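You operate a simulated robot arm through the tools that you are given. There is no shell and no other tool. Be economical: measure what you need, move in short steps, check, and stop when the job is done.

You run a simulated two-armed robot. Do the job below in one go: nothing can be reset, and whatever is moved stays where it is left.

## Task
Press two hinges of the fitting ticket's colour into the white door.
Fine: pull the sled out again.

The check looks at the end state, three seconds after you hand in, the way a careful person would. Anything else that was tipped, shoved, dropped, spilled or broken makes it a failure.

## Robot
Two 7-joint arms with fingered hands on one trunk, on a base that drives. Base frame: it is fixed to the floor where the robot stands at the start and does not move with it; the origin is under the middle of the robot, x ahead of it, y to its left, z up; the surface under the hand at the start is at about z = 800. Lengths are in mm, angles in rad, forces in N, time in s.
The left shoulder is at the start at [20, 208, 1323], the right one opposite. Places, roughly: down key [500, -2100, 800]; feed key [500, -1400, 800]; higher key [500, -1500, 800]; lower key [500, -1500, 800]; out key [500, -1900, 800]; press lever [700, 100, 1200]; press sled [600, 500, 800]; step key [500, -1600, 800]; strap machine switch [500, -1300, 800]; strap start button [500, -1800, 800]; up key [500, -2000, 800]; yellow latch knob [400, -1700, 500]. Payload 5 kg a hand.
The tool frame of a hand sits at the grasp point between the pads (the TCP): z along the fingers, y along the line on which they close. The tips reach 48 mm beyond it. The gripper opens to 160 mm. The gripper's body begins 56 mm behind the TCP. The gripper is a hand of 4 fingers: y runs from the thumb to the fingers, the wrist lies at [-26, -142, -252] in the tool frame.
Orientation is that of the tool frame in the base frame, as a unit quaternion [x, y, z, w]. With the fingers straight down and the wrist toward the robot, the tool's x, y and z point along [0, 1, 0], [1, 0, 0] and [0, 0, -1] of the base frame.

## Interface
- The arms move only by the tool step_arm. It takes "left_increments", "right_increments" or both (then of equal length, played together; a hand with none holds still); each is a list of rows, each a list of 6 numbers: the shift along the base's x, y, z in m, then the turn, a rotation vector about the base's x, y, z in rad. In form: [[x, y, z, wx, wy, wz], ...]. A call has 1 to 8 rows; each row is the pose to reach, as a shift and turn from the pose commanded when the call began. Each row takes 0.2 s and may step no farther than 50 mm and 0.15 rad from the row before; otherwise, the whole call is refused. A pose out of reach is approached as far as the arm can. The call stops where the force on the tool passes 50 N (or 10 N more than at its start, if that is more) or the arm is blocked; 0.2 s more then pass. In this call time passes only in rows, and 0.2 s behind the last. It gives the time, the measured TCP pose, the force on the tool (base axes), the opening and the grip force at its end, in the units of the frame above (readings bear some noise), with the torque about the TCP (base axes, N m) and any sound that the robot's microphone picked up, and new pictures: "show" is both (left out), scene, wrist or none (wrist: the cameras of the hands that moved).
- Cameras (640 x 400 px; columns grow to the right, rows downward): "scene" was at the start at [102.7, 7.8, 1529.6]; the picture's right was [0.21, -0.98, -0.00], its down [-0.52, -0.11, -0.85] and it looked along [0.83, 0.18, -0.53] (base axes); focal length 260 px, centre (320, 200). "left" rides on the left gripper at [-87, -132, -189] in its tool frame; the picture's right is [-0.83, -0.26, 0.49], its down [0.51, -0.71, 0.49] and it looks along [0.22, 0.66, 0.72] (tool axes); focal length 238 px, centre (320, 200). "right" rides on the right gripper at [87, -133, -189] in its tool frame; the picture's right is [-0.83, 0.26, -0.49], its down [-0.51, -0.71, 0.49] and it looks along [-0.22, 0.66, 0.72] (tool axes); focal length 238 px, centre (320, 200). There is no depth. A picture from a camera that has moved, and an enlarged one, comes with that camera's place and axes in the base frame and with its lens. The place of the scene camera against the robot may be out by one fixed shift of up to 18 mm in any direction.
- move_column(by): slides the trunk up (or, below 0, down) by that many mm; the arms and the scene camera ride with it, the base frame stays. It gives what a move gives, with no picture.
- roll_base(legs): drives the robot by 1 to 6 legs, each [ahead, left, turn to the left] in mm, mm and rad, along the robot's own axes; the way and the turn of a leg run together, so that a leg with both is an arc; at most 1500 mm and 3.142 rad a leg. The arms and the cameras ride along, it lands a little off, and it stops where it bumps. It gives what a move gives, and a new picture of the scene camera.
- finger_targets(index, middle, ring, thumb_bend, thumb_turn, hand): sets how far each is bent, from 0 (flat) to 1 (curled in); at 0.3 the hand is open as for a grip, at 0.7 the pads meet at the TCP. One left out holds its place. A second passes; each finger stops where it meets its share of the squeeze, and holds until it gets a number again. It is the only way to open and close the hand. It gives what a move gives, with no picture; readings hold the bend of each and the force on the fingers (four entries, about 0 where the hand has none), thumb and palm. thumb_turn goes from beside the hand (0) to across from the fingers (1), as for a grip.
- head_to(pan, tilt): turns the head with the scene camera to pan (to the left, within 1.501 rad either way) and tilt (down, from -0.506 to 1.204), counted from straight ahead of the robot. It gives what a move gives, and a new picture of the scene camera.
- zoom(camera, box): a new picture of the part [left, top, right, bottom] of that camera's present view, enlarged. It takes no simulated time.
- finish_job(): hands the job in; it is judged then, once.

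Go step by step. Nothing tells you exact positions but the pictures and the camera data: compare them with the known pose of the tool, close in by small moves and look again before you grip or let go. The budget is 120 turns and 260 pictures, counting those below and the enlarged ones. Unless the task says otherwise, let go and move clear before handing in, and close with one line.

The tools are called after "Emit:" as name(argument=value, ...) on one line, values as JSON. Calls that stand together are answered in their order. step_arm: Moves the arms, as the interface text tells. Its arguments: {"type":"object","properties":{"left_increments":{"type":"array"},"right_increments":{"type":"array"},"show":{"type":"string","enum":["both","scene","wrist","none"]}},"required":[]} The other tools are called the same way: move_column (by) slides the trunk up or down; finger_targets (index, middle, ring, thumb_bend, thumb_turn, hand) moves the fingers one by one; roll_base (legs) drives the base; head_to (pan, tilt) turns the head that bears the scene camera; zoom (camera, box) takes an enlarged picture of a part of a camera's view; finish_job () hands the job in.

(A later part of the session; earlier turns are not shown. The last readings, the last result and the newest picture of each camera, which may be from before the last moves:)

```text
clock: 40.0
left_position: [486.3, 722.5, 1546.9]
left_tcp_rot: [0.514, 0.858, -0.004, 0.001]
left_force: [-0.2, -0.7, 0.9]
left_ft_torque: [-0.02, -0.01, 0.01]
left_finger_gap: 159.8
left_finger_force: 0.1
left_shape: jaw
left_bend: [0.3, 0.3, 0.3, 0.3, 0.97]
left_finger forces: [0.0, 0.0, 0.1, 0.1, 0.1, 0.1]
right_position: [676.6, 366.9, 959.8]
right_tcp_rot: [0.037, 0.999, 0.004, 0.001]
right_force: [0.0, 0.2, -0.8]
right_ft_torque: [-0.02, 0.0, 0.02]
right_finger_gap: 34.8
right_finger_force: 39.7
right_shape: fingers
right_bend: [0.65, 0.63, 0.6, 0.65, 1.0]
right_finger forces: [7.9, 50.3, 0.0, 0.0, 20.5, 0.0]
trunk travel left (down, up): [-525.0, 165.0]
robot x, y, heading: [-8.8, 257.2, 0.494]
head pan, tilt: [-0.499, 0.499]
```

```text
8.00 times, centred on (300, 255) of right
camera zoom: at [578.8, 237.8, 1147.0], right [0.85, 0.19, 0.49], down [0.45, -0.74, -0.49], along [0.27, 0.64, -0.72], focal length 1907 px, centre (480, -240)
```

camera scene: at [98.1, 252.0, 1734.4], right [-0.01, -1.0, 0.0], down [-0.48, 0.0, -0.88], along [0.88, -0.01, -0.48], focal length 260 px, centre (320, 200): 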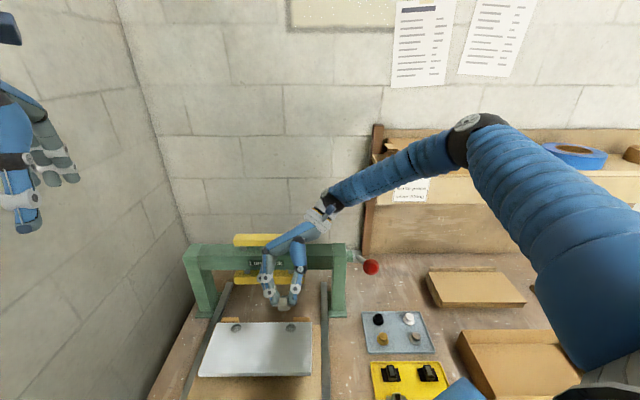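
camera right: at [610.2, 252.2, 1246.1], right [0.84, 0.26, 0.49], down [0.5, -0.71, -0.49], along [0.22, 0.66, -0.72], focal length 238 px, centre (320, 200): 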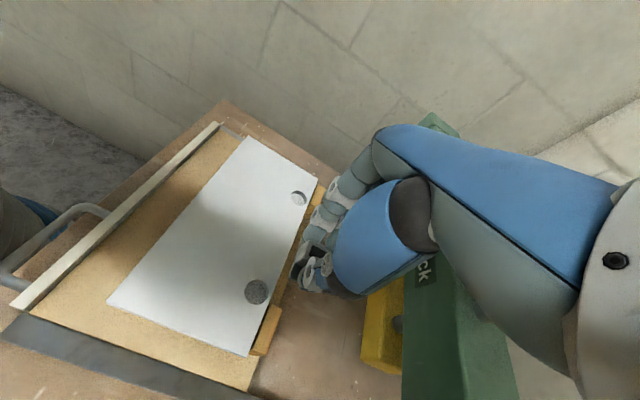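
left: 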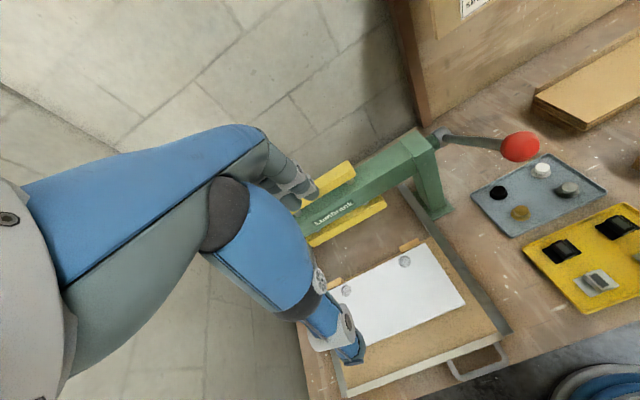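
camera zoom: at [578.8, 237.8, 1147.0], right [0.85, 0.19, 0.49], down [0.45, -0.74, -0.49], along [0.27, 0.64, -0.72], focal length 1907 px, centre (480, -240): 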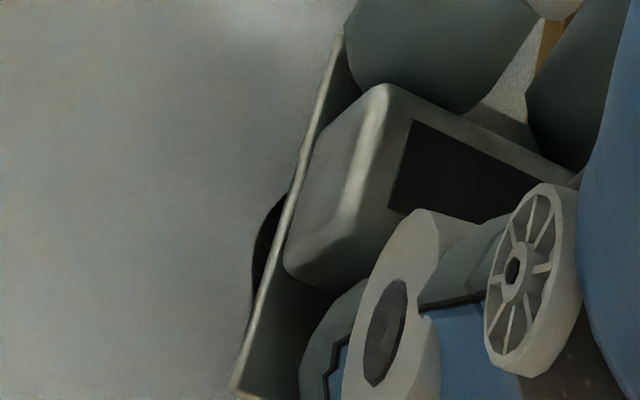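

Everything lines up now (edge level, cup arc centred on the hole). I'll lower straight down.

Emit:
step_arm(right_increments=[[0, 0, -0.004, 0, 0, 0], [0, 0, -0.008, 0, 0, 0], [0, 0, -0.012, 0, 0, 0]], show="none")

Emit:
zoom(camera="scene", box=[275, 315, 311, 339])

```text
clock: 40.8
left_position: [483.6, 719.4, 1548.5]
left_tcp_rot: [0.514, 0.858, -0.002, 0.001]
left_force: [0.3, -0.5, 0.7]
left_ft_torque: [0.03, 0.05, -0.02]
left_finger_gap: 160.0
left_finger_force: 0.1
left_shape: jaw
left_bend: [0.3, 0.3, 0.3, 0.3, 0.97]
left_finger forces: [0.0, 0.0, 0.0, 0.0, 0.0, 0.0]
right_position: [676.9, 367.8, 951.4]
right_tcp_rot: [0.038, 0.999, 0.008, 0.005]
right_force: [-2.1, -5.5, 40.5]
right_ft_torque: [-0.33, -0.04, 0.04]
right_finger_gap: 35.1
right_finger_force: 52.3
right_shape: fingers
right_bend: [0.66, 0.63, 0.6, 0.65, 1.0]
right_finger forces: [12.4, 53.9, 0.0, 0.1, 38.5, 0.1]
trunk travel left (down, up): [-525.0, 165.0]
robot x, y, heading: [-7.1, 255.4, 0.492]
head pan, tilt: [-0.499, 0.499]
```

```text
16.00 times, centred on (293, 327) of scene
camera zoom: at [92.4, 250.3, 1735.3], right [-0.01, -1.0, 0.0], down [-0.48, 0.0, -0.88], along [0.88, -0.01, -0.48], focal length 4160 px, centre (752, -1832)
```

zoom: 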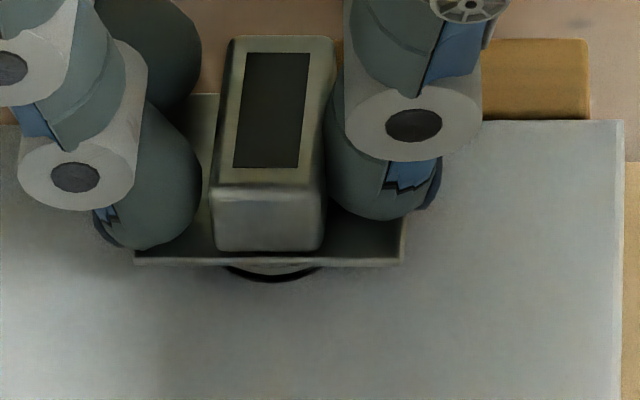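

Emit:
step_arm(right_increments=[[0, 0, 0.005, 0, 0, 0], [-0.0012, 0, 0.005, 0, 0, 0], [-0.0012, 0, 0.001, 0, 0, 0], [-0.0012, 0, -0.001, 0, 0, 0]], show="none")

Emit:
zoom(camera="scene", box=[275, 315, 311, 339])

```text
clock: 41.9
left_position: [486.0, 719.4, 1546.9]
left_tcp_rot: [0.515, 0.857, -0.003, 0.0]
left_force: [0.8, -0.1, -0.5]
left_ft_torque: [-0.01, 0.08, 0.0]
left_finger_gap: 159.8
left_finger_force: 0.1
left_shape: jaw
left_bend: [0.3, 0.3, 0.3, 0.3, 0.97]
left_finger forces: [0.1, 0.0, 0.0, 0.0, 0.0, 0.1]
right_position: [677.9, 369.0, 952.6]
right_tcp_rot: [0.038, 0.999, 0.009, 0.006]
right_force: [-1.9, -7.2, 23.4]
right_ft_torque: [-0.53, 0.15, -0.02]
right_finger_gap: 35.2
right_finger_force: 51.1
right_shape: fingers
right_bend: [0.66, 0.63, 0.6, 0.65, 1.0]
right_finger forces: [9.9, 52.8, 0.0, 0.0, 39.8, 0.0]
trunk travel left (down, up): [-525.0, 165.0]
robot x, y, heading: [-5.9, 259.2, 0.492]
head pan, tilt: [-0.499, 0.499]
stopped in row 4 (right hand): the force on the tool passed its limit at 52 N (the readings are from after the stop); the commanded pose is now the measured one
```

```text
16.00 times, centred on (293, 327) of scene
camera zoom: at [95.1, 250.9, 1734.5], right [-0.01, -1.0, 0.0], down [-0.48, 0.0, -0.88], along [0.88, -0.01, -0.48], focal length 4160 px, centre (752, -1832)
```

zoom: 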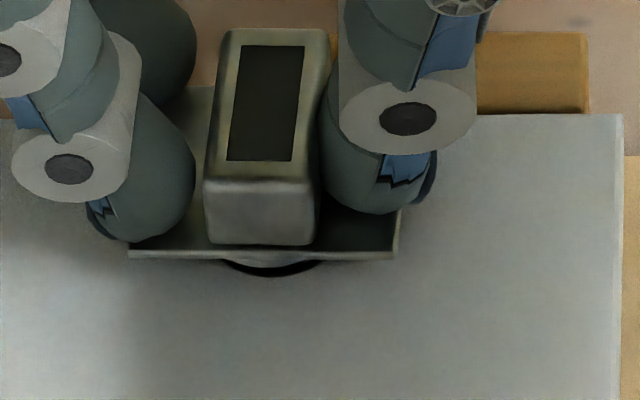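

Pushing makes the arm drift, so I need only light contact. I'll lift 4 mm, return to the aligned spot and check in the image.

Emit:
step_arm(right_increments=[[0, 0, 0.004, 0, 0, 0], [-0.0015, -0.002, 0.005, -0.01, 0.015, 0]], show="none")

Emit:
zoom(camera="scene", box=[275, 315, 311, 339])

```text
clock: 42.5
left_position: [487.1, 721.0, 1546.6]
left_tcp_rot: [0.514, 0.858, -0.004, 0.0]
left_force: [0.9, -0.1, 0.1]
left_ft_torque: [0.01, 0.01, 0.01]
left_finger_gap: 159.8
left_finger_force: 0.1
left_shape: jaw
left_bend: [0.3, 0.3, 0.3, 0.3, 0.97]
left_finger forces: [0.0, 0.0, 0.0, 0.0, 0.1, 0.0]
right_position: [676.1, 366.4, 955.3]
right_tcp_rot: [0.037, 0.999, 0.001, -0.003]
right_force: [0.5, 0.4, -1.2]
right_ft_torque: [0.01, -0.11, -0.01]
right_finger_gap: 35.4
right_finger_force: 44.4
right_shape: fingers
right_bend: [0.66, 0.63, 0.6, 0.65, 1.0]
right_finger forces: [8.2, 50.8, 0.0, 0.0, 29.3, 0.0]
trunk travel left (down, up): [-525.0, 165.0]
robot x, y, heading: [-5.7, 257.7, 0.496]
head pan, tilt: [-0.499, 0.499]
```

```text
16.00 times, centred on (293, 327) of scene
camera zoom: at [96.2, 251.5, 1734.5], right [-0.01, -1.0, 0.0], down [-0.48, 0.0, -0.88], along [0.88, -0.01, -0.48], focal length 4160 px, centre (752, -1832)
```

zoom: 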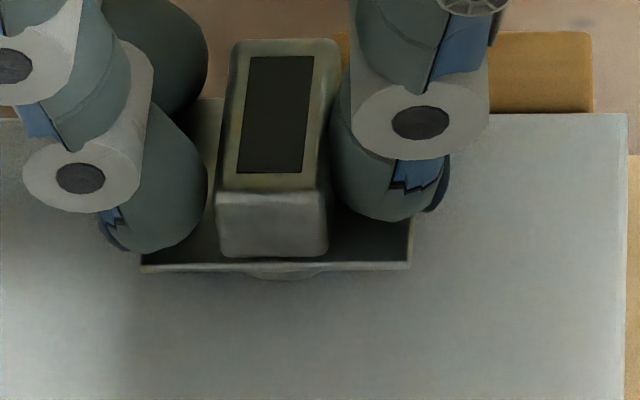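

Emit:
step_arm(right_increments=[[0.003, 0.001, 0.001, 0, 0, 0]], show="none")

Emit:
zoom(camera="scene", box=[275, 315, 311, 339])

Emit:
step_arm(right_increments=[[0, 0, -0.003, 0, 0, 0], [0, 0, -0.005, 0, 0, 0]], show="none")

Emit:
zoom(camera="scene", box=[275, 315, 311, 339])

```text
clock: 42.9
left_position: [487.5, 722.0, 1547.5]
left_tcp_rot: [0.514, 0.858, -0.002, 0.001]
left_force: [0.1, 0.1, 0.8]
left_ft_torque: [-0.04, -0.01, 0.02]
left_finger_gap: 160.2
left_finger_force: 0.0
left_shape: jaw
left_bend: [0.3, 0.3, 0.3, 0.3, 0.97]
left_finger forces: [0.0, 0.0, 0.1, 0.0, 0.0, 0.0]
right_position: [678.0, 367.9, 955.8]
right_tcp_rot: [0.037, 0.999, 0.001, -0.004]
right_force: [-0.1, 0.0, -0.9]
right_ft_torque: [-0.02, 0.0, 0.01]
right_finger_gap: 35.3
right_finger_force: 43.9
right_shape: fingers
right_bend: [0.66, 0.63, 0.6, 0.65, 1.0]
right_finger forces: [8.1, 50.5, 0.0, 0.0, 29.6, 0.0]
trunk travel left (down, up): [-525.0, 165.0]
robot x, y, heading: [-7.1, 260.7, 0.493]
head pan, tilt: [-0.499, 0.499]
```

```text
16.00 times, centred on (293, 327) of scene
camera zoom: at [96.2, 251.8, 1734.6], right [-0.01, -1.0, 0.0], down [-0.48, 0.0, -0.88], along [0.88, -0.01, -0.48], focal length 4160 px, centre (752, -1832)
```

zoom: 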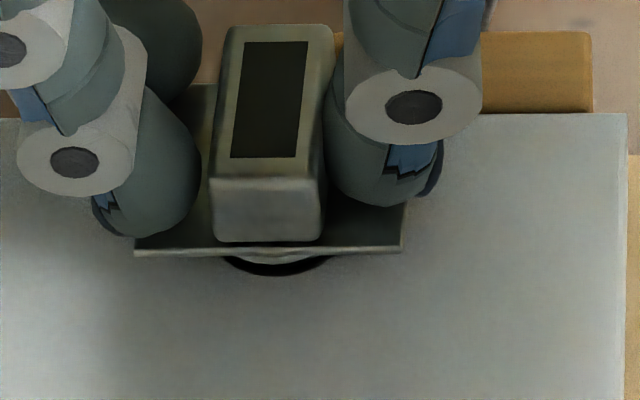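

```text
clock: 43.5
left_position: [485.7, 720.9, 1548.1]
left_tcp_rot: [0.514, 0.858, -0.003, 0.001]
left_force: [0.6, 0.0, 1.3]
left_ft_torque: [0.0, -0.01, 0.02]
left_finger_gap: 160.1
left_finger_force: 0.1
left_shape: jaw
left_bend: [0.3, 0.3, 0.3, 0.3, 0.97]
left_finger forces: [0.1, 0.1, 0.0, 0.0, 0.1, 0.0]
right_position: [678.6, 368.5, 953.9]
right_tcp_rot: [0.038, 0.999, 0.003, -0.003]
right_force: [-2.2, -3.1, 15.9]
right_ft_torque: [0.03, 0.1, 0.05]
right_finger_gap: 35.2
right_finger_force: 47.7
right_shape: fingers
right_bend: [0.66, 0.63, 0.6, 0.65, 1.0]
right_finger forces: [7.5, 52.2, 0.1, 0.0, 34.3, 0.0]
trunk travel left (down, up): [-525.0, 165.0]
robot x, y, heading: [-11.6, 256.9, 0.489]
head pan, tilt: [-0.499, 0.499]
```

```text
16.00 times, centred on (293, 327) of scene
camera zoom: at [94.3, 250.9, 1735.0], right [-0.01, -1.0, 0.0], down [-0.48, 0.0, -0.88], along [0.88, -0.01, -0.48], focal length 4160 px, centre (752, -1832)
```

zoom: 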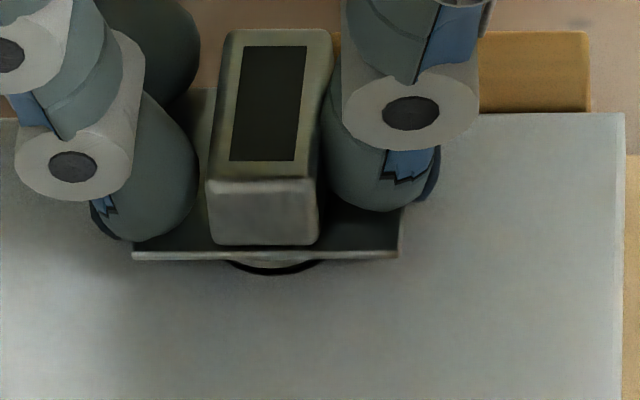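

Emit:
step_arm(right_increments=[[-0.0005, 0, 0, 0, 0, 0], [-0.001, 0, 0, 0, 0, 0], [-0.0015, 0, 0, 0, 0, 0]], show="none")

Emit:
zoom(camera="scene", box=[275, 315, 311, 339])

```text
clock: 44.3
left_position: [485.8, 721.4, 1547.4]
left_tcp_rot: [0.515, 0.857, -0.003, 0.0]
left_force: [-0.4, 0.5, -0.2]
left_ft_torque: [0.01, 0.03, -0.03]
left_finger_gap: 159.7
left_finger_force: 0.0
left_shape: jaw
left_bend: [0.3, 0.3, 0.3, 0.3, 0.97]
left_finger forces: [0.0, 0.0, 0.0, 0.1, 0.1, 0.0]
right_position: [676.6, 369.0, 954.1]
right_tcp_rot: [0.038, 0.999, 0.002, -0.002]
right_force: [2.3, -0.9, 24.5]
right_ft_torque: [0.27, -0.28, 0.0]
right_finger_gap: 35.3
right_finger_force: 49.2
right_shape: fingers
right_bend: [0.66, 0.63, 0.6, 0.65, 1.0]
right_finger forces: [9.1, 55.1, 0.0, 0.0, 35.3, 0.0]
trunk travel left (down, up): [-525.0, 165.0]
robot x, y, heading: [-6.0, 260.5, 0.495]
head pan, tilt: [-0.499, 0.499]
```

```text
16.00 times, centred on (293, 327) of scene
camera zoom: at [94.3, 251.2, 1734.9], right [-0.01, -1.0, 0.0], down [-0.48, 0.0, -0.88], along [0.88, -0.01, -0.48], focal length 4160 px, centre (752, -1832)
```

zoom: 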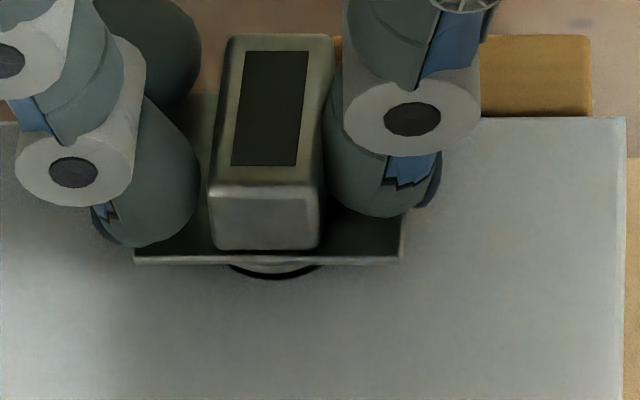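

Emit:
step_arm(right_increments=[[0, 0, 0.004, 0, 0, 0], [0, -0.0003, 0.005, 0, 0, 0]], show="none")

Emit:
zoom(camera="scene", box=[281, 321, 299, 333])

Emit:
step_arm(right_increments=[[0, 0, -0.003, 0, 0, 0], [0, 0, -0.0045, 0, 0, 0]], show="none")

Emit:
zoom(camera="scene", box=[281, 321, 299, 333])

```text
clock: 44.9
left_position: [487.6, 721.5, 1547.2]
left_tcp_rot: [0.514, 0.858, -0.004, 0.0]
left_force: [-0.3, -0.2, -0.3]
left_ft_torque: [0.04, -0.02, -0.02]
left_finger_gap: 160.2
left_finger_force: 0.0
left_shape: jaw
left_bend: [0.3, 0.3, 0.3, 0.3, 0.97]
left_finger forces: [0.0, 0.0, 0.0, 0.0, 0.0, 0.0]
right_position: [676.2, 366.0, 954.4]
right_tcp_rot: [0.038, 0.999, 0.001, -0.005]
right_force: [-0.6, 0.6, 0.0]
right_ft_torque: [0.01, -0.01, -0.02]
right_finger_gap: 35.4
right_finger_force: 43.6
right_shape: fingers
right_bend: [0.66, 0.63, 0.6, 0.65, 1.0]
right_finger forces: [8.2, 49.8, 0.1, 0.0, 29.1, 0.0]
trunk travel left (down, up): [-525.0, 165.0]
robot x, y, heading: [-7.1, 260.0, 0.491]
head pan, tilt: [-0.499, 0.499]
```

```text
16.00 times, centred on (290, 327) of scene
camera zoom: at [95.8, 251.3, 1734.5], right [-0.01, -1.0, 0.0], down [-0.48, 0.0, -0.88], along [0.88, -0.01, -0.48], focal length 4160 px, centre (800, -1832)
```

zoom: 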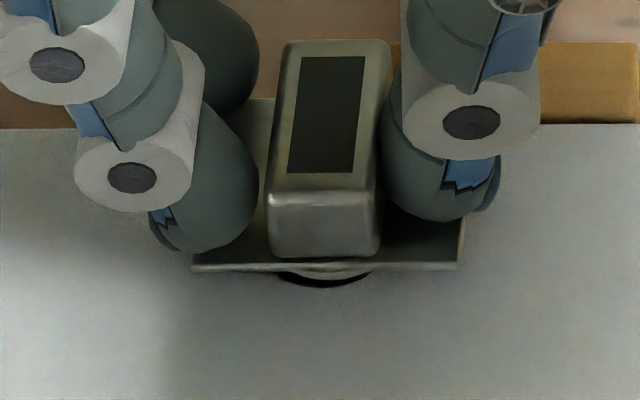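

```text
clock: 45.5
left_position: [485.5, 719.8, 1548.4]
left_tcp_rot: [0.514, 0.858, -0.002, 0.001]
left_force: [-0.7, -0.3, -0.1]
left_ft_torque: [-0.01, 0.04, -0.02]
left_finger_gap: 159.9
left_finger_force: 0.1
left_shape: jaw
left_bend: [0.3, 0.3, 0.3, 0.3, 0.97]
left_finger forces: [0.0, 0.0, 0.1, 0.0, 0.0, 0.0]
right_position: [675.1, 367.0, 953.6]
right_tcp_rot: [0.038, 0.999, 0.002, -0.003]
right_force: [-2.5, -4.2, 18.0]
right_ft_torque: [-0.1, 0.09, 0.0]
right_finger_gap: 35.2
right_finger_force: 47.3
right_shape: fingers
right_bend: [0.66, 0.63, 0.6, 0.65, 1.0]
right_finger forces: [7.4, 51.8, 0.0, 0.1, 34.8, 0.0]
trunk travel left (down, up): [-525.0, 165.0]
robot x, y, heading: [-8.2, 259.0, 0.492]
head pan, tilt: [-0.499, 0.499]
```

```text
16.00 times, centred on (290, 327) of scene
camera zoom: at [94.5, 250.7, 1734.9], right [-0.01, -1.0, 0.0], down [-0.48, 0.0, -0.88], along [0.88, -0.01, -0.48], focal length 4160 px, centre (800, -1832)
```

zoom: 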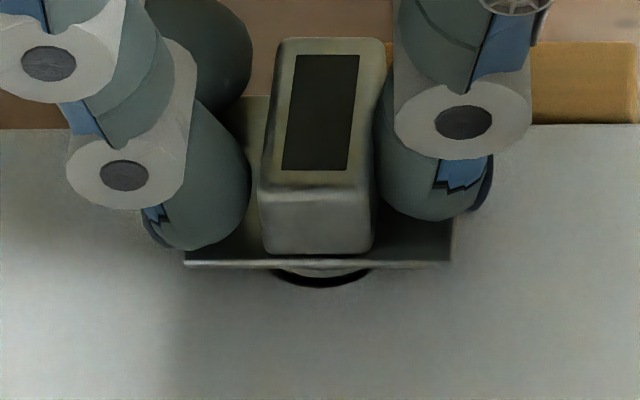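

The cup may already be caught in the hole's mouth. I'll unload it vertically and probe sideways for resistance.

Emit:
step_arm(right_increments=[[0, 0, 0.003, 0, 0, 0], [0.002, 0, 0.003, 0, 0, 0], [0.004, 0, 0.003, 0, 0, 0]], show="none")

Emit:
zoom(camera="scene", box=[281, 321, 299, 333])

Emit:
step_arm(right_increments=[[-0.002, 0, 0.0, 0, 0, 0], [-0.004, 0, 0.0, 0, 0, 0], [-0.006, 0, 0.0, 0, 0, 0], [-0.007, 0, 0.0, 0, 0, 0]], show="none")

Emit:
zoom(camera="scene", box=[281, 321, 299, 333])

```text
clock: 46.3
left_position: [487.8, 722.2, 1546.0]
left_tcp_rot: [0.514, 0.858, -0.003, 0.0]
left_force: [0.4, -0.3, -0.1]
left_ft_torque: [-0.02, -0.01, -0.02]
left_finger_gap: 159.9
left_finger_force: 0.1
left_shape: jaw
left_bend: [0.3, 0.3, 0.3, 0.3, 0.97]
left_finger forces: [0.0, 0.1, 0.0, 0.1, 0.0, 0.0]
right_position: [679.2, 368.0, 954.5]
right_tcp_rot: [0.038, 0.999, 0.001, -0.004]
right_force: [-1.8, -0.1, 1.5]
right_ft_torque: [-0.04, 0.16, -0.02]
right_finger_gap: 35.3
right_finger_force: 43.8
right_shape: fingers
right_bend: [0.66, 0.63, 0.6, 0.65, 1.0]
right_finger forces: [8.1, 49.3, 0.0, 0.0, 29.9, 0.0]
trunk travel left (down, up): [-525.0, 165.0]
robot x, y, heading: [-6.6, 260.5, 0.495]
head pan, tilt: [-0.499, 0.499]
```

```text
16.00 times, centred on (290, 327) of scene
camera zoom: at [96.1, 251.8, 1734.6], right [-0.01, -1.0, 0.0], down [-0.48, 0.0, -0.88], along [0.88, -0.01, -0.48], focal length 4160 px, centre (800, -1832)
```

zoom: 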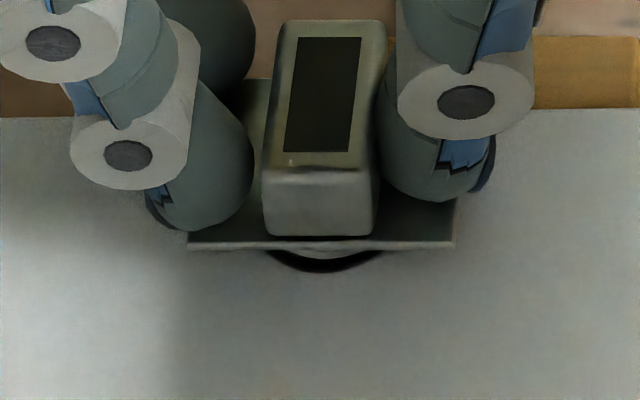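

```text
clock: 47.3
left_position: [487.5, 720.5, 1546.3]
left_tcp_rot: [0.514, 0.858, -0.003, -0.001]
left_force: [0.4, 0.0, -0.7]
left_ft_torque: [0.01, -0.01, 0.01]
left_finger_gap: 160.0
left_finger_force: 0.1
left_shape: jaw
left_bend: [0.3, 0.3, 0.3, 0.3, 0.97]
left_finger forces: [0.0, 0.1, 0.0, 0.0, 0.0, 0.0]
right_position: [673.6, 368.4, 955.7]
right_tcp_rot: [0.038, 0.999, 0.001, -0.004]
right_force: [1.9, -0.1, 0.8]
right_ft_torque: [-0.02, -0.1, 0.02]
right_finger_gap: 35.1
right_finger_force: 41.5
right_shape: fingers
right_bend: [0.66, 0.63, 0.6, 0.65, 1.0]
right_finger forces: [7.5, 47.8, 0.1, 0.0, 27.5, 0.0]
trunk travel left (down, up): [-525.0, 165.0]
robot x, y, heading: [-10.2, 259.0, 0.493]
head pan, tilt: [-0.499, 0.499]
```

```text
16.00 times, centred on (290, 327) of scene
camera zoom: at [96.2, 251.6, 1734.7], right [-0.01, -1.0, 0.0], down [-0.48, 0.0, -0.88], along [0.88, -0.01, -0.48], focal length 4160 px, centre (800, -1832)
```

zoom: 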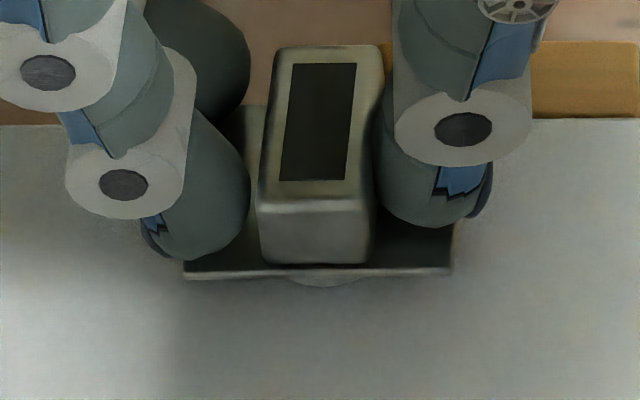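

The cup is as wide as the hole with a chamfered bottom, so it's a press fit and only needs to rest centred in the hole mouth. The sled itself also slides a little. I'll lift, re-centre by +5 mm and set it down lightly.

Emit:
step_arm(right_increments=[[0, 0, 0.003, 0, 0, 0], [0.005, 0, 0.004, 0, 0, 0]], show="none")

Emit:
zoom(camera="scene", box=[281, 321, 299, 333])

Emit:
zoom(camera="right", box=[270, 230, 330, 280])

```text
clock: 47.9
left_position: [487.3, 721.1, 1546.7]
left_tcp_rot: [0.514, 0.858, -0.003, 0.0]
left_force: [0.5, -0.7, 0.2]
left_ft_torque: [0.03, -0.02, 0.0]
left_finger_gap: 159.9
left_finger_force: 0.0
left_shape: jaw
left_bend: [0.3, 0.3, 0.3, 0.3, 0.97]
left_finger forces: [0.0, 0.1, 0.0, 0.0, 0.0, 0.0]
right_position: [679.5, 366.2, 957.9]
right_tcp_rot: [0.038, 0.999, 0.0, -0.003]
right_force: [0.1, 0.6, -1.5]
right_ft_torque: [-0.02, 0.0, 0.02]
right_finger_gap: 35.1
right_finger_force: 41.8
right_shape: fingers
right_bend: [0.66, 0.63, 0.6, 0.65, 1.0]
right_finger forces: [7.9, 47.4, 0.1, 0.0, 27.2, 0.0]
trunk travel left (down, up): [-525.0, 165.0]
robot x, y, heading: [-8.2, 259.7, 0.491]
head pan, tilt: [-0.499, 0.499]
```

```text
16.00 times, centred on (290, 327) of scene
camera zoom: at [96.3, 251.5, 1734.6], right [-0.01, -1.0, 0.0], down [-0.48, 0.0, -0.88], along [0.88, -0.01, -0.48], focal length 4160 px, centre (800, -1832)
```

zoom: 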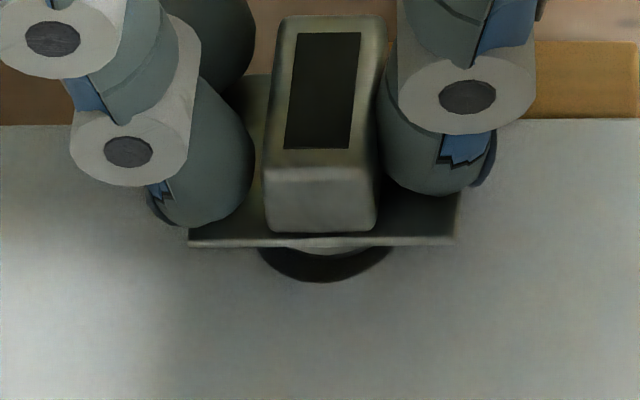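

```text
8.00 times, centred on (300, 255) of right
camera zoom: at [583.7, 239.4, 1147.2], right [0.85, 0.19, 0.48], down [0.45, -0.74, -0.5], along [0.26, 0.64, -0.72], focal length 1907 px, centre (480, -240)
```

zoom: 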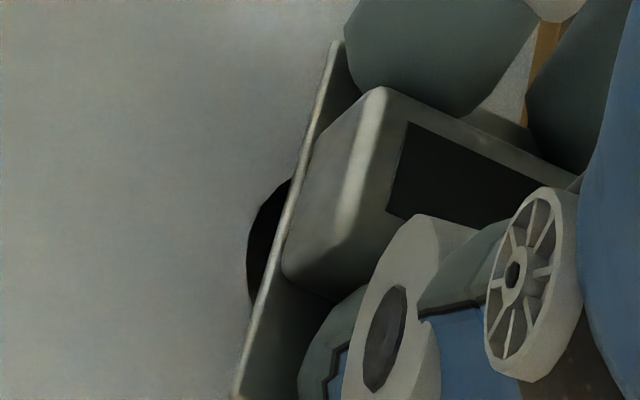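

Emit:
step_arm(right_increments=[[0, 0.0007, -0.002, 0, 0, 0], [0, 0.0007, -0.004, 0, 0, 0], [0, 0.0005, -0.0055, 0, 0, 0]], show="none")

Emit:
zoom(camera="scene", box=[281, 321, 299, 333])

Emit:
zoom(camera="right", box=[270, 230, 330, 280])

```text
clock: 48.7
left_position: [486.7, 721.7, 1547.4]
left_tcp_rot: [0.514, 0.858, -0.004, 0.0]
left_force: [-0.7, -0.5, -0.4]
left_ft_torque: [-0.02, 0.04, -0.01]
left_finger_gap: 160.0
left_finger_force: 0.1
left_shape: jaw
left_bend: [0.3, 0.3, 0.3, 0.3, 0.97]
left_finger forces: [0.1, 0.0, 0.0, 0.1, 0.1, 0.0]
right_position: [677.3, 367.4, 955.5]
right_tcp_rot: [0.038, 0.999, 0.002, -0.004]
right_force: [-3.1, 1.1, 3.7]
right_ft_torque: [0.02, 0.13, -0.01]
right_finger_gap: 35.2
right_finger_force: 41.6
right_shape: fingers
right_bend: [0.66, 0.63, 0.6, 0.65, 1.0]
right_finger forces: [8.5, 47.2, 0.1, 0.1, 27.3, 0.0]
trunk travel left (down, up): [-525.0, 165.0]
robot x, y, heading: [-4.7, 259.7, 0.492]
head pan, tilt: [-0.499, 0.499]
```

```text
16.00 times, centred on (290, 327) of scene
camera zoom: at [95.2, 251.6, 1734.7], right [-0.01, -1.0, 0.0], down [-0.48, 0.0, -0.88], along [0.88, -0.01, -0.48], focal length 4160 px, centre (800, -1832)
```

zoom: 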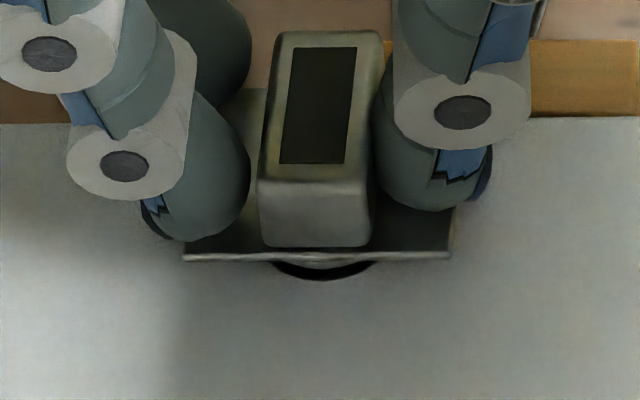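

```text
8.00 times, centred on (300, 255) of right
camera zoom: at [583.1, 240.4, 1142.8], right [0.85, 0.19, 0.48], down [0.45, -0.74, -0.5], along [0.26, 0.64, -0.72], focal length 1907 px, centre (480, -240)
```

zoom: 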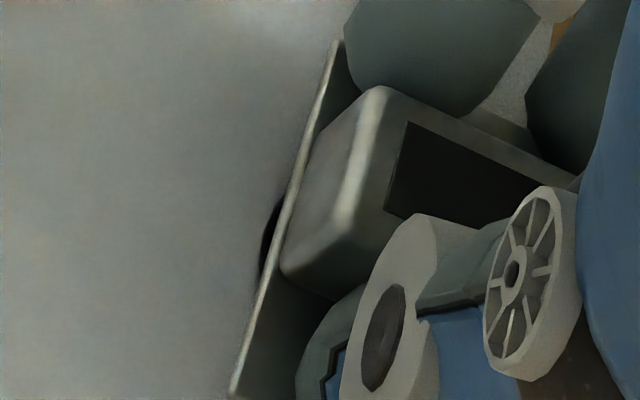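

The sideways reaction (-3 N in x) tells me the cup touches the far side of the chamfer. I'll shift 1 mm back and let it settle.

Emit:
step_arm(right_increments=[[-0.0005, 0, 0.001, 0, 0, 0], [-0.0012, 0.0003, 0.001, 0, 0, 0], [-0.0012, 0.0003, -0.001, 0, 0, 0], [-0.0012, 0.0003, -0.0025, 0, 0, 0]], show="none")

Emit:
zoom(camera="scene", box=[281, 321, 299, 333])

```text
clock: 49.7
left_position: [486.0, 721.1, 1548.5]
left_tcp_rot: [0.514, 0.858, -0.002, 0.001]
left_force: [-0.1, 0.6, 0.1]
left_ft_torque: [0.02, 0.02, 0.0]
left_finger_gap: 160.1
left_finger_force: 0.1
left_shape: jaw
left_bend: [0.3, 0.3, 0.3, 0.3, 0.97]
left_finger forces: [0.0, 0.0, 0.0, 0.0, 0.0, 0.1]
right_position: [676.6, 369.3, 953.7]
right_tcp_rot: [0.038, 0.999, 0.003, -0.002]
right_force: [-0.7, -4.7, 16.3]
right_ft_torque: [-0.04, 0.02, 0.0]
right_finger_gap: 35.3
right_finger_force: 46.5
right_shape: fingers
right_bend: [0.66, 0.63, 0.6, 0.65, 1.0]
right_finger forces: [7.3, 49.7, 0.1, 0.0, 34.7, 0.1]
trunk travel left (down, up): [-525.0, 165.0]
robot x, y, heading: [-7.9, 260.2, 0.495]
head pan, tilt: [-0.499, 0.499]
```

```text
16.00 times, centred on (290, 327) of scene
camera zoom: at [94.5, 250.8, 1734.9], right [-0.01, -1.0, 0.0], down [-0.48, 0.0, -0.88], along [0.88, -0.01, -0.48], focal length 4160 px, centre (800, -1832)
```

zoom: 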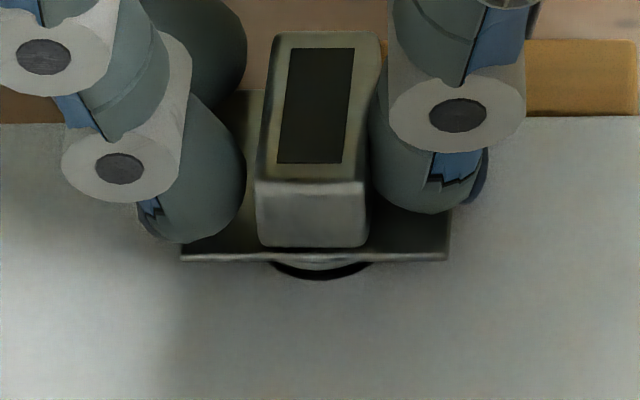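

Emit:
step_arm(right_increments=[[0, 0, 0.003, 0, 0, 0]], show="none")

Emit:
finger_targets(hand="right", index=0.55, middle=0.55, ring=0.5, thumb_bend=0.55)

Emit:
step_arm(right_increments=[[0, 0, 0.03, 0, 0, 0], [0, 0, 0.07, 0, 0, 0], [0.04, 0, 0.1, 0, 0, 0], [0.06, 0, 0.13, 0, 0, 0]], show="none")

Emit:
zoom(camera="scene", box=[275, 315, 311, 339])

Emit:
zoom(camera="right", box=[200, 220, 280, 290])

```text
clock: 50.1
left_position: [487.5, 722.0, 1547.0]
left_tcp_rot: [0.514, 0.858, -0.003, 0.0]
left_force: [-0.3, 0.6, -0.1]
left_ft_torque: [-0.02, 0.01, 0.01]
left_finger_gap: 159.7
left_finger_force: 0.1
left_shape: jaw
left_bend: [0.3, 0.3, 0.3, 0.3, 0.97]
left_finger forces: [0.1, 0.0, 0.0, 0.0, 0.1, 0.1]
right_position: [677.7, 368.1, 953.4]
right_tcp_rot: [0.037, 0.999, 0.001, -0.004]
right_force: [1.8, -1.5, 8.1]
right_ft_torque: [0.04, -0.11, -0.05]
right_finger_gap: 35.1
right_finger_force: 44.5
right_shape: fingers
right_bend: [0.66, 0.63, 0.6, 0.65, 1.0]
right_finger forces: [7.9, 49.6, 0.0, 0.0, 32.4, 0.1]
trunk travel left (down, up): [-525.0, 165.0]
robot x, y, heading: [-7.8, 257.6, 0.495]
head pan, tilt: [-0.499, 0.499]
```

```text
clock: 51.1
left_position: [487.2, 721.8, 1547.4]
left_tcp_rot: [0.514, 0.858, -0.003, 0.001]
left_force: [-0.1, -0.7, 0.6]
left_ft_torque: [-0.02, -0.01, -0.03]
left_finger_gap: 159.7
left_finger_force: 0.0
left_shape: jaw
left_bend: [0.3, 0.3, 0.3, 0.3, 0.97]
left_finger forces: [0.0, 0.0, 0.0, 0.0, 0.0, 0.1]
right_position: [678.6, 367.6, 953.1]
right_tcp_rot: [0.038, 0.999, 0.001, -0.003]
right_force: [-0.1, 0.0, 0.6]
right_ft_torque: [-0.01, 0.05, -0.01]
right_finger_gap: 70.8
right_finger_force: 0.1
right_shape: fingers
right_bend: [0.55, 0.55, 0.5, 0.55, 1.0]
right_finger forces: [0.0, 0.0, 0.0, 0.0, 0.7, 0.0]
trunk travel left (down, up): [-525.0, 165.0]
robot x, y, heading: [-11.2, 260.0, 0.492]
head pan, tilt: [-0.499, 0.499]
```

```text
clock: 52.1
left_position: [486.8, 721.9, 1546.1]
left_tcp_rot: [0.514, 0.858, -0.003, 0.0]
left_force: [-1.2, 0.3, 0.1]
left_ft_torque: [-0.04, -0.07, -0.03]
left_finger_gap: 159.8
left_finger_force: 0.1
left_shape: jaw
left_bend: [0.3, 0.3, 0.3, 0.3, 0.97]
left_finger forces: [0.0, 0.0, 0.0, 0.1, 0.1, 0.0]
right_position: [736.4, 367.0, 1084.4]
right_tcp_rot: [0.037, 0.999, 0.0, -0.004]
right_force: [-1.8, -0.4, -1.9]
right_ft_torque: [0.06, -0.14, -0.03]
right_finger_gap: 70.7
right_finger_force: 0.0
right_shape: fingers
right_bend: [0.55, 0.55, 0.5, 0.55, 1.0]
right_finger forces: [0.0, 0.0, 0.0, 0.1, 0.1, 0.0]
trunk travel left (down, up): [-525.0, 165.0]
robot x, y, heading: [-8.5, 258.3, 0.49]
head pan, tilt: [-0.499, 0.499]
```

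```text
16.00 times, centred on (293, 327) of scene
camera zoom: at [95.0, 251.8, 1734.7], right [-0.01, -1.0, 0.0], down [-0.48, 0.0, -0.88], along [0.88, -0.01, -0.48], focal length 4160 px, centre (752, -1832)
```

zoom: 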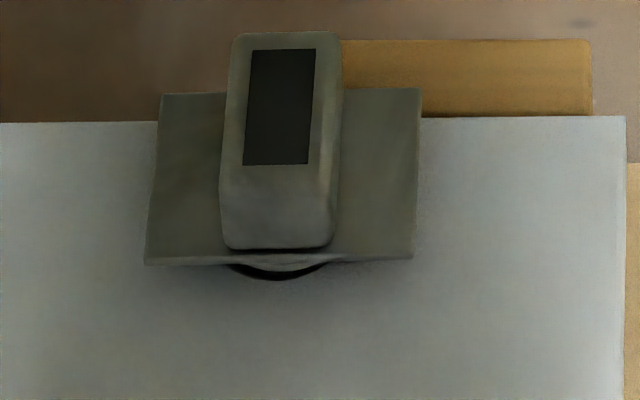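

```text
5.71 times, centred on (240, 255) of right
camera zoom: at [641.6, 239.3, 1273.1], right [0.86, 0.2, 0.48], down [0.45, -0.74, -0.5], along [0.26, 0.64, -0.72], focal length 1362 px, centre (777, -114)
```

zoom: 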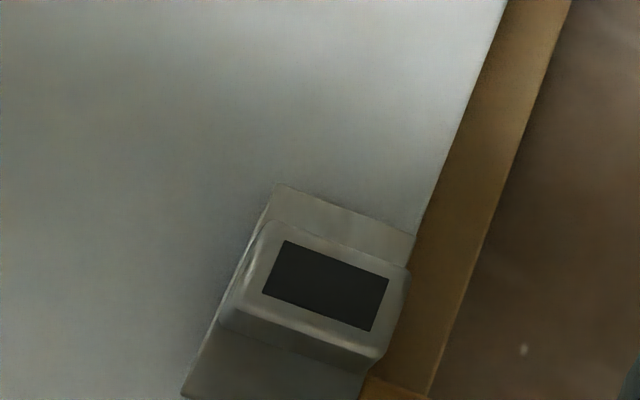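

The hinge now sits level in the hole mouth, with the plate just inside the door's far edge as it should be. I'll retract the hand and drive back for the second silver hinge.

Emit:
step_arm(right_increments=[[0, 0, 0.035, 0, 0, 0], [-0.02, 0.005, 0.07, 0, 0, 0.01], [-0.06, 0.01, 0.09, 0, 0, 0.02], [-0.105, 0.015, 0.1, 0, 0, 0.04], [-0.15, 0.02, 0.106, 0, 0, 0.05], [-0.195, 0.025, 0.106, 0, 0, 0.06], [-0.22, 0.033, 0.106, 0, 0, 0.072]], show="none")

Emit:
roll_base(legs=[[-212, -328, 0]])

```text
clock: 53.7
left_position: [486.5, 722.6, 1546.9]
left_tcp_rot: [0.515, 0.857, -0.003, 0.001]
left_force: [-0.7, 0.6, -0.4]
left_ft_torque: [-0.04, 0.0, 0.01]
left_finger_gap: 159.6
left_finger_force: 0.0
left_shape: jaw
left_bend: [0.3, 0.3, 0.3, 0.3, 0.97]
left_finger forces: [0.0, 0.0, 0.0, 0.0, 0.1, 0.0]
right_position: [517.5, 401.4, 1190.7]
right_tcp_rot: [0.001, 1.0, 0.001, -0.003]
right_force: [-0.5, 0.2, 1.5]
right_ft_torque: [-0.04, -0.03, -0.02]
right_finger_gap: 70.6
right_finger_force: 0.0
right_shape: fingers
right_bend: [0.55, 0.55, 0.5, 0.55, 1.0]
right_finger forces: [0.1, 0.0, 0.0, 0.1, 0.1, 0.1]
trunk travel left (down, up): [-525.0, 165.0]
robot x, y, heading: [-8.8, 255.8, 0.495]
head pan, tilt: [-0.499, 0.499]
```

```text
clock: 56.1
left_position: [455.5, 329.1, 1546.3]
left_tcp_rot: [0.515, 0.857, -0.004, 0.0]
left_force: [-0.2, -0.1, -0.2]
left_ft_torque: [-0.05, -0.01, 0.0]
left_finger_gap: 159.8
left_finger_force: 0.1
left_shape: jaw
left_bend: [0.3, 0.3, 0.3, 0.3, 0.97]
left_finger forces: [0.0, 0.1, 0.0, 0.1, 0.1, 0.0]
right_position: [486.3, 9.2, 1190.5]
right_tcp_rot: [0.002, 1.0, 0.001, -0.003]
right_force: [-0.2, 0.6, 0.0]
right_ft_torque: [-0.02, 0.02, 0.01]
right_finger_gap: 70.5
right_finger_force: 0.0
right_shape: fingers
right_bend: [0.55, 0.55, 0.5, 0.55, 1.0]
right_finger forces: [0.1, 0.0, 0.0, 0.0, 0.0, 0.1]
trunk travel left (down, up): [-525.0, 165.0]
robot x, y, heading: [-42.2, -133.8, 0.49]
head pan, tilt: [-0.499, 0.499]
camera scene: at [64.0, -140.5, 1734.6], right [-0.01, -1.0, 0.0], down [-0.48, 0.0, -0.88], along [0.88, -0.01, -0.48], focal length 260 px, centre (320, 200)
```

scene: 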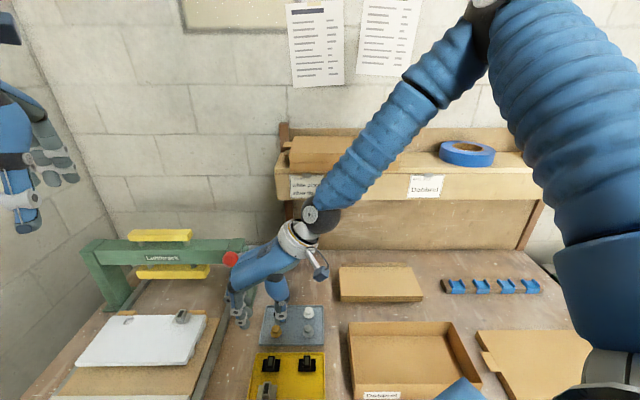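

Emit:
step_arm(right_increments=[[-0.002, 0.005, -0.045, 0, 0, 0], [-0.004, 0.01, -0.09, 0, 0, 0], [-0.006, 0.015, -0.135, 0, 0, 0], [-0.008, 0.019, -0.18, 0, 0, 0], [-0.009, 0.019, -0.225, 0, 0, 0], [-0.009, 0.019, -0.255, 0, 0, 0]], show="none")

Emit:
head_to(pan=-0.49, tilt=0.8)

Emit:
zoom(camera="right", box=[220, 200, 380, 320])

```text
clock: 57.5
left_position: [456.0, 330.3, 1547.5]
left_tcp_rot: [0.515, 0.857, -0.003, 0.001]
left_force: [-0.5, 0.3, 0.4]
left_ft_torque: [0.01, 0.05, 0.01]
left_finger_gap: 160.0
left_finger_force: 0.1
left_shape: jaw
left_bend: [0.3, 0.3, 0.3, 0.3, 0.97]
left_finger forces: [0.1, 0.0, 0.0, 0.0, 0.0, 0.0]
right_position: [476.4, 30.8, 935.3]
right_tcp_rot: [0.003, 1.0, 0.002, -0.003]
right_force: [0.6, 1.0, 0.9]
right_ft_torque: [-0.08, 0.15, 0.06]
right_finger_gap: 70.2
right_finger_force: 0.1
right_shape: fingers
right_bend: [0.55, 0.55, 0.5, 0.55, 1.0]
right_finger forces: [0.0, 0.1, 0.0, 0.0, 0.1, 0.0]
trunk travel left (down, up): [-525.0, 165.0]
robot x, y, heading: [-37.9, -133.0, 0.492]
head pan, tilt: [-0.499, 0.499]
```

```text
clock: 58.4
left_position: [454.9, 328.1, 1545.7]
left_tcp_rot: [0.515, 0.857, -0.003, 0.0]
left_force: [0.4, 0.5, 0.0]
left_ft_torque: [-0.01, -0.01, -0.02]
left_finger_gap: 160.0
left_finger_force: 0.1
left_shape: jaw
left_bend: [0.3, 0.3, 0.3, 0.3, 0.97]
left_finger forces: [0.1, 0.0, 0.0, 0.0, 0.0, 0.0]
right_position: [476.1, 29.9, 935.7]
right_tcp_rot: [0.001, 1.0, 0.0, -0.004]
right_force: [0.1, -0.2, 0.3]
right_ft_torque: [0.02, -0.04, 0.02]
right_finger_gap: 70.6
right_finger_force: 0.1
right_shape: fingers
right_bend: [0.55, 0.55, 0.5, 0.55, 1.0]
right_finger forces: [0.1, 0.1, 0.0, 0.1, 0.0, 0.0]
trunk travel left (down, up): [-525.0, 165.0]
robot x, y, heading: [-39.4, -135.6, 0.494]
head pan, tilt: [-0.49, 0.799]
camera scene: at [53.5, -140.2, 1708.8], right [0.0, -1.0, 0.0], down [-0.72, 0.0, -0.7], along [0.7, 0.0, -0.72], focal length 260 px, centre (320, 200)
```

scene: 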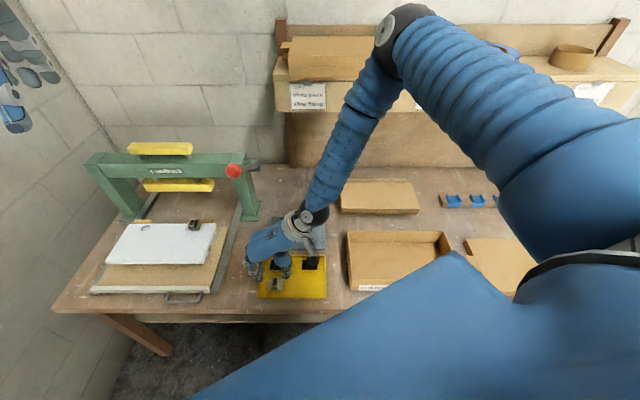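

```text
3.33 times, centred on (300, 260) of right
camera zoom: at [389.9, -103.7, 1123.6], right [0.84, 0.25, 0.48], down [0.5, -0.71, -0.5], along [0.22, 0.66, -0.72], focal length 794 px, centre (387, 0)
```

zoom: 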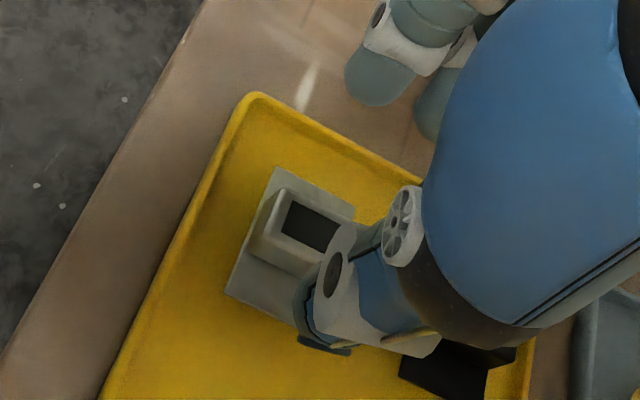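

Emit:
step_arm(right_increments=[[-0.004, -0.0016, -0.02, 0, 0, 0], [-0.004, -0.0016, -0.04, 0, 0, 0]], show="none")

Emit:
zoom(camera="right", box=[220, 220, 380, 340])

Emit:
zoom(camera="scene", box=[240, 240, 330, 310])

```text
clock: 59.0
left_position: [456.0, 328.8, 1546.5]
left_tcp_rot: [0.515, 0.857, -0.003, 0.0]
left_force: [-0.3, -0.3, -0.3]
left_ft_torque: [0.0, 0.03, 0.02]
left_finger_gap: 159.9
left_finger_force: 0.1
left_shape: jaw
left_bend: [0.3, 0.3, 0.3, 0.3, 0.97]
left_finger forces: [0.0, 0.0, 0.0, 0.0, 0.0, 0.0]
right_position: [472.3, 27.8, 895.7]
right_tcp_rot: [0.001, 1.0, 0.002, -0.002]
right_force: [0.6, 0.1, 0.0]
right_ft_torque: [-0.05, 0.02, 0.01]
right_finger_gap: 70.7
right_finger_force: 0.0
right_shape: fingers
right_bend: [0.55, 0.55, 0.5, 0.55, 1.0]
right_finger forces: [0.0, 0.0, 0.0, 0.1, 0.1, 0.1]
trunk travel left (down, up): [-525.0, 165.0]
robot x, y, heading: [-44.1, -132.9, 0.493]
head pan, tilt: [-0.49, 0.799]
```

```text
3.33 times, centred on (300, 280) of right
camera zoom: at [386.7, -106.2, 1083.5], right [0.84, 0.25, 0.48], down [0.5, -0.71, -0.5], along [0.22, 0.66, -0.72], focal length 794 px, centre (387, -67)
```

zoom: 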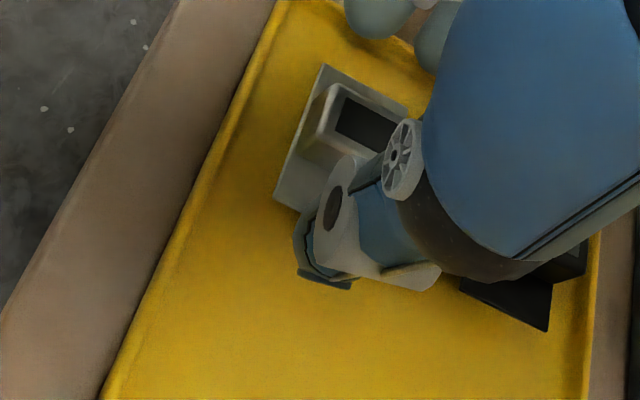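

```text
5.71 times, centred on (285, 275) of scene
camera zoom: at [54.2, -140.2, 1708.6], right [0.0, -1.0, 0.0], down [-0.72, 0.0, -0.7], along [0.7, 0.0, -0.72], focal length 1486 px, centre (520, -229)
```

zoom: 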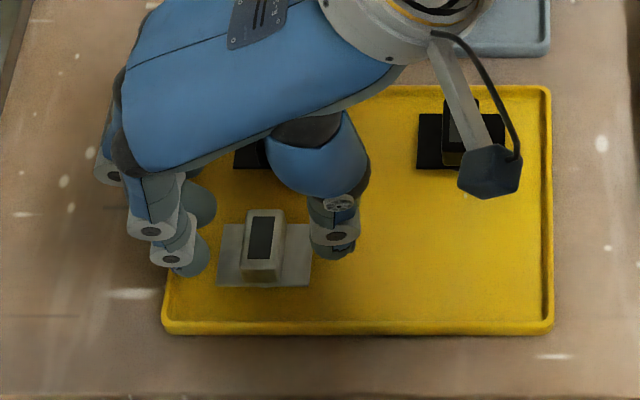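

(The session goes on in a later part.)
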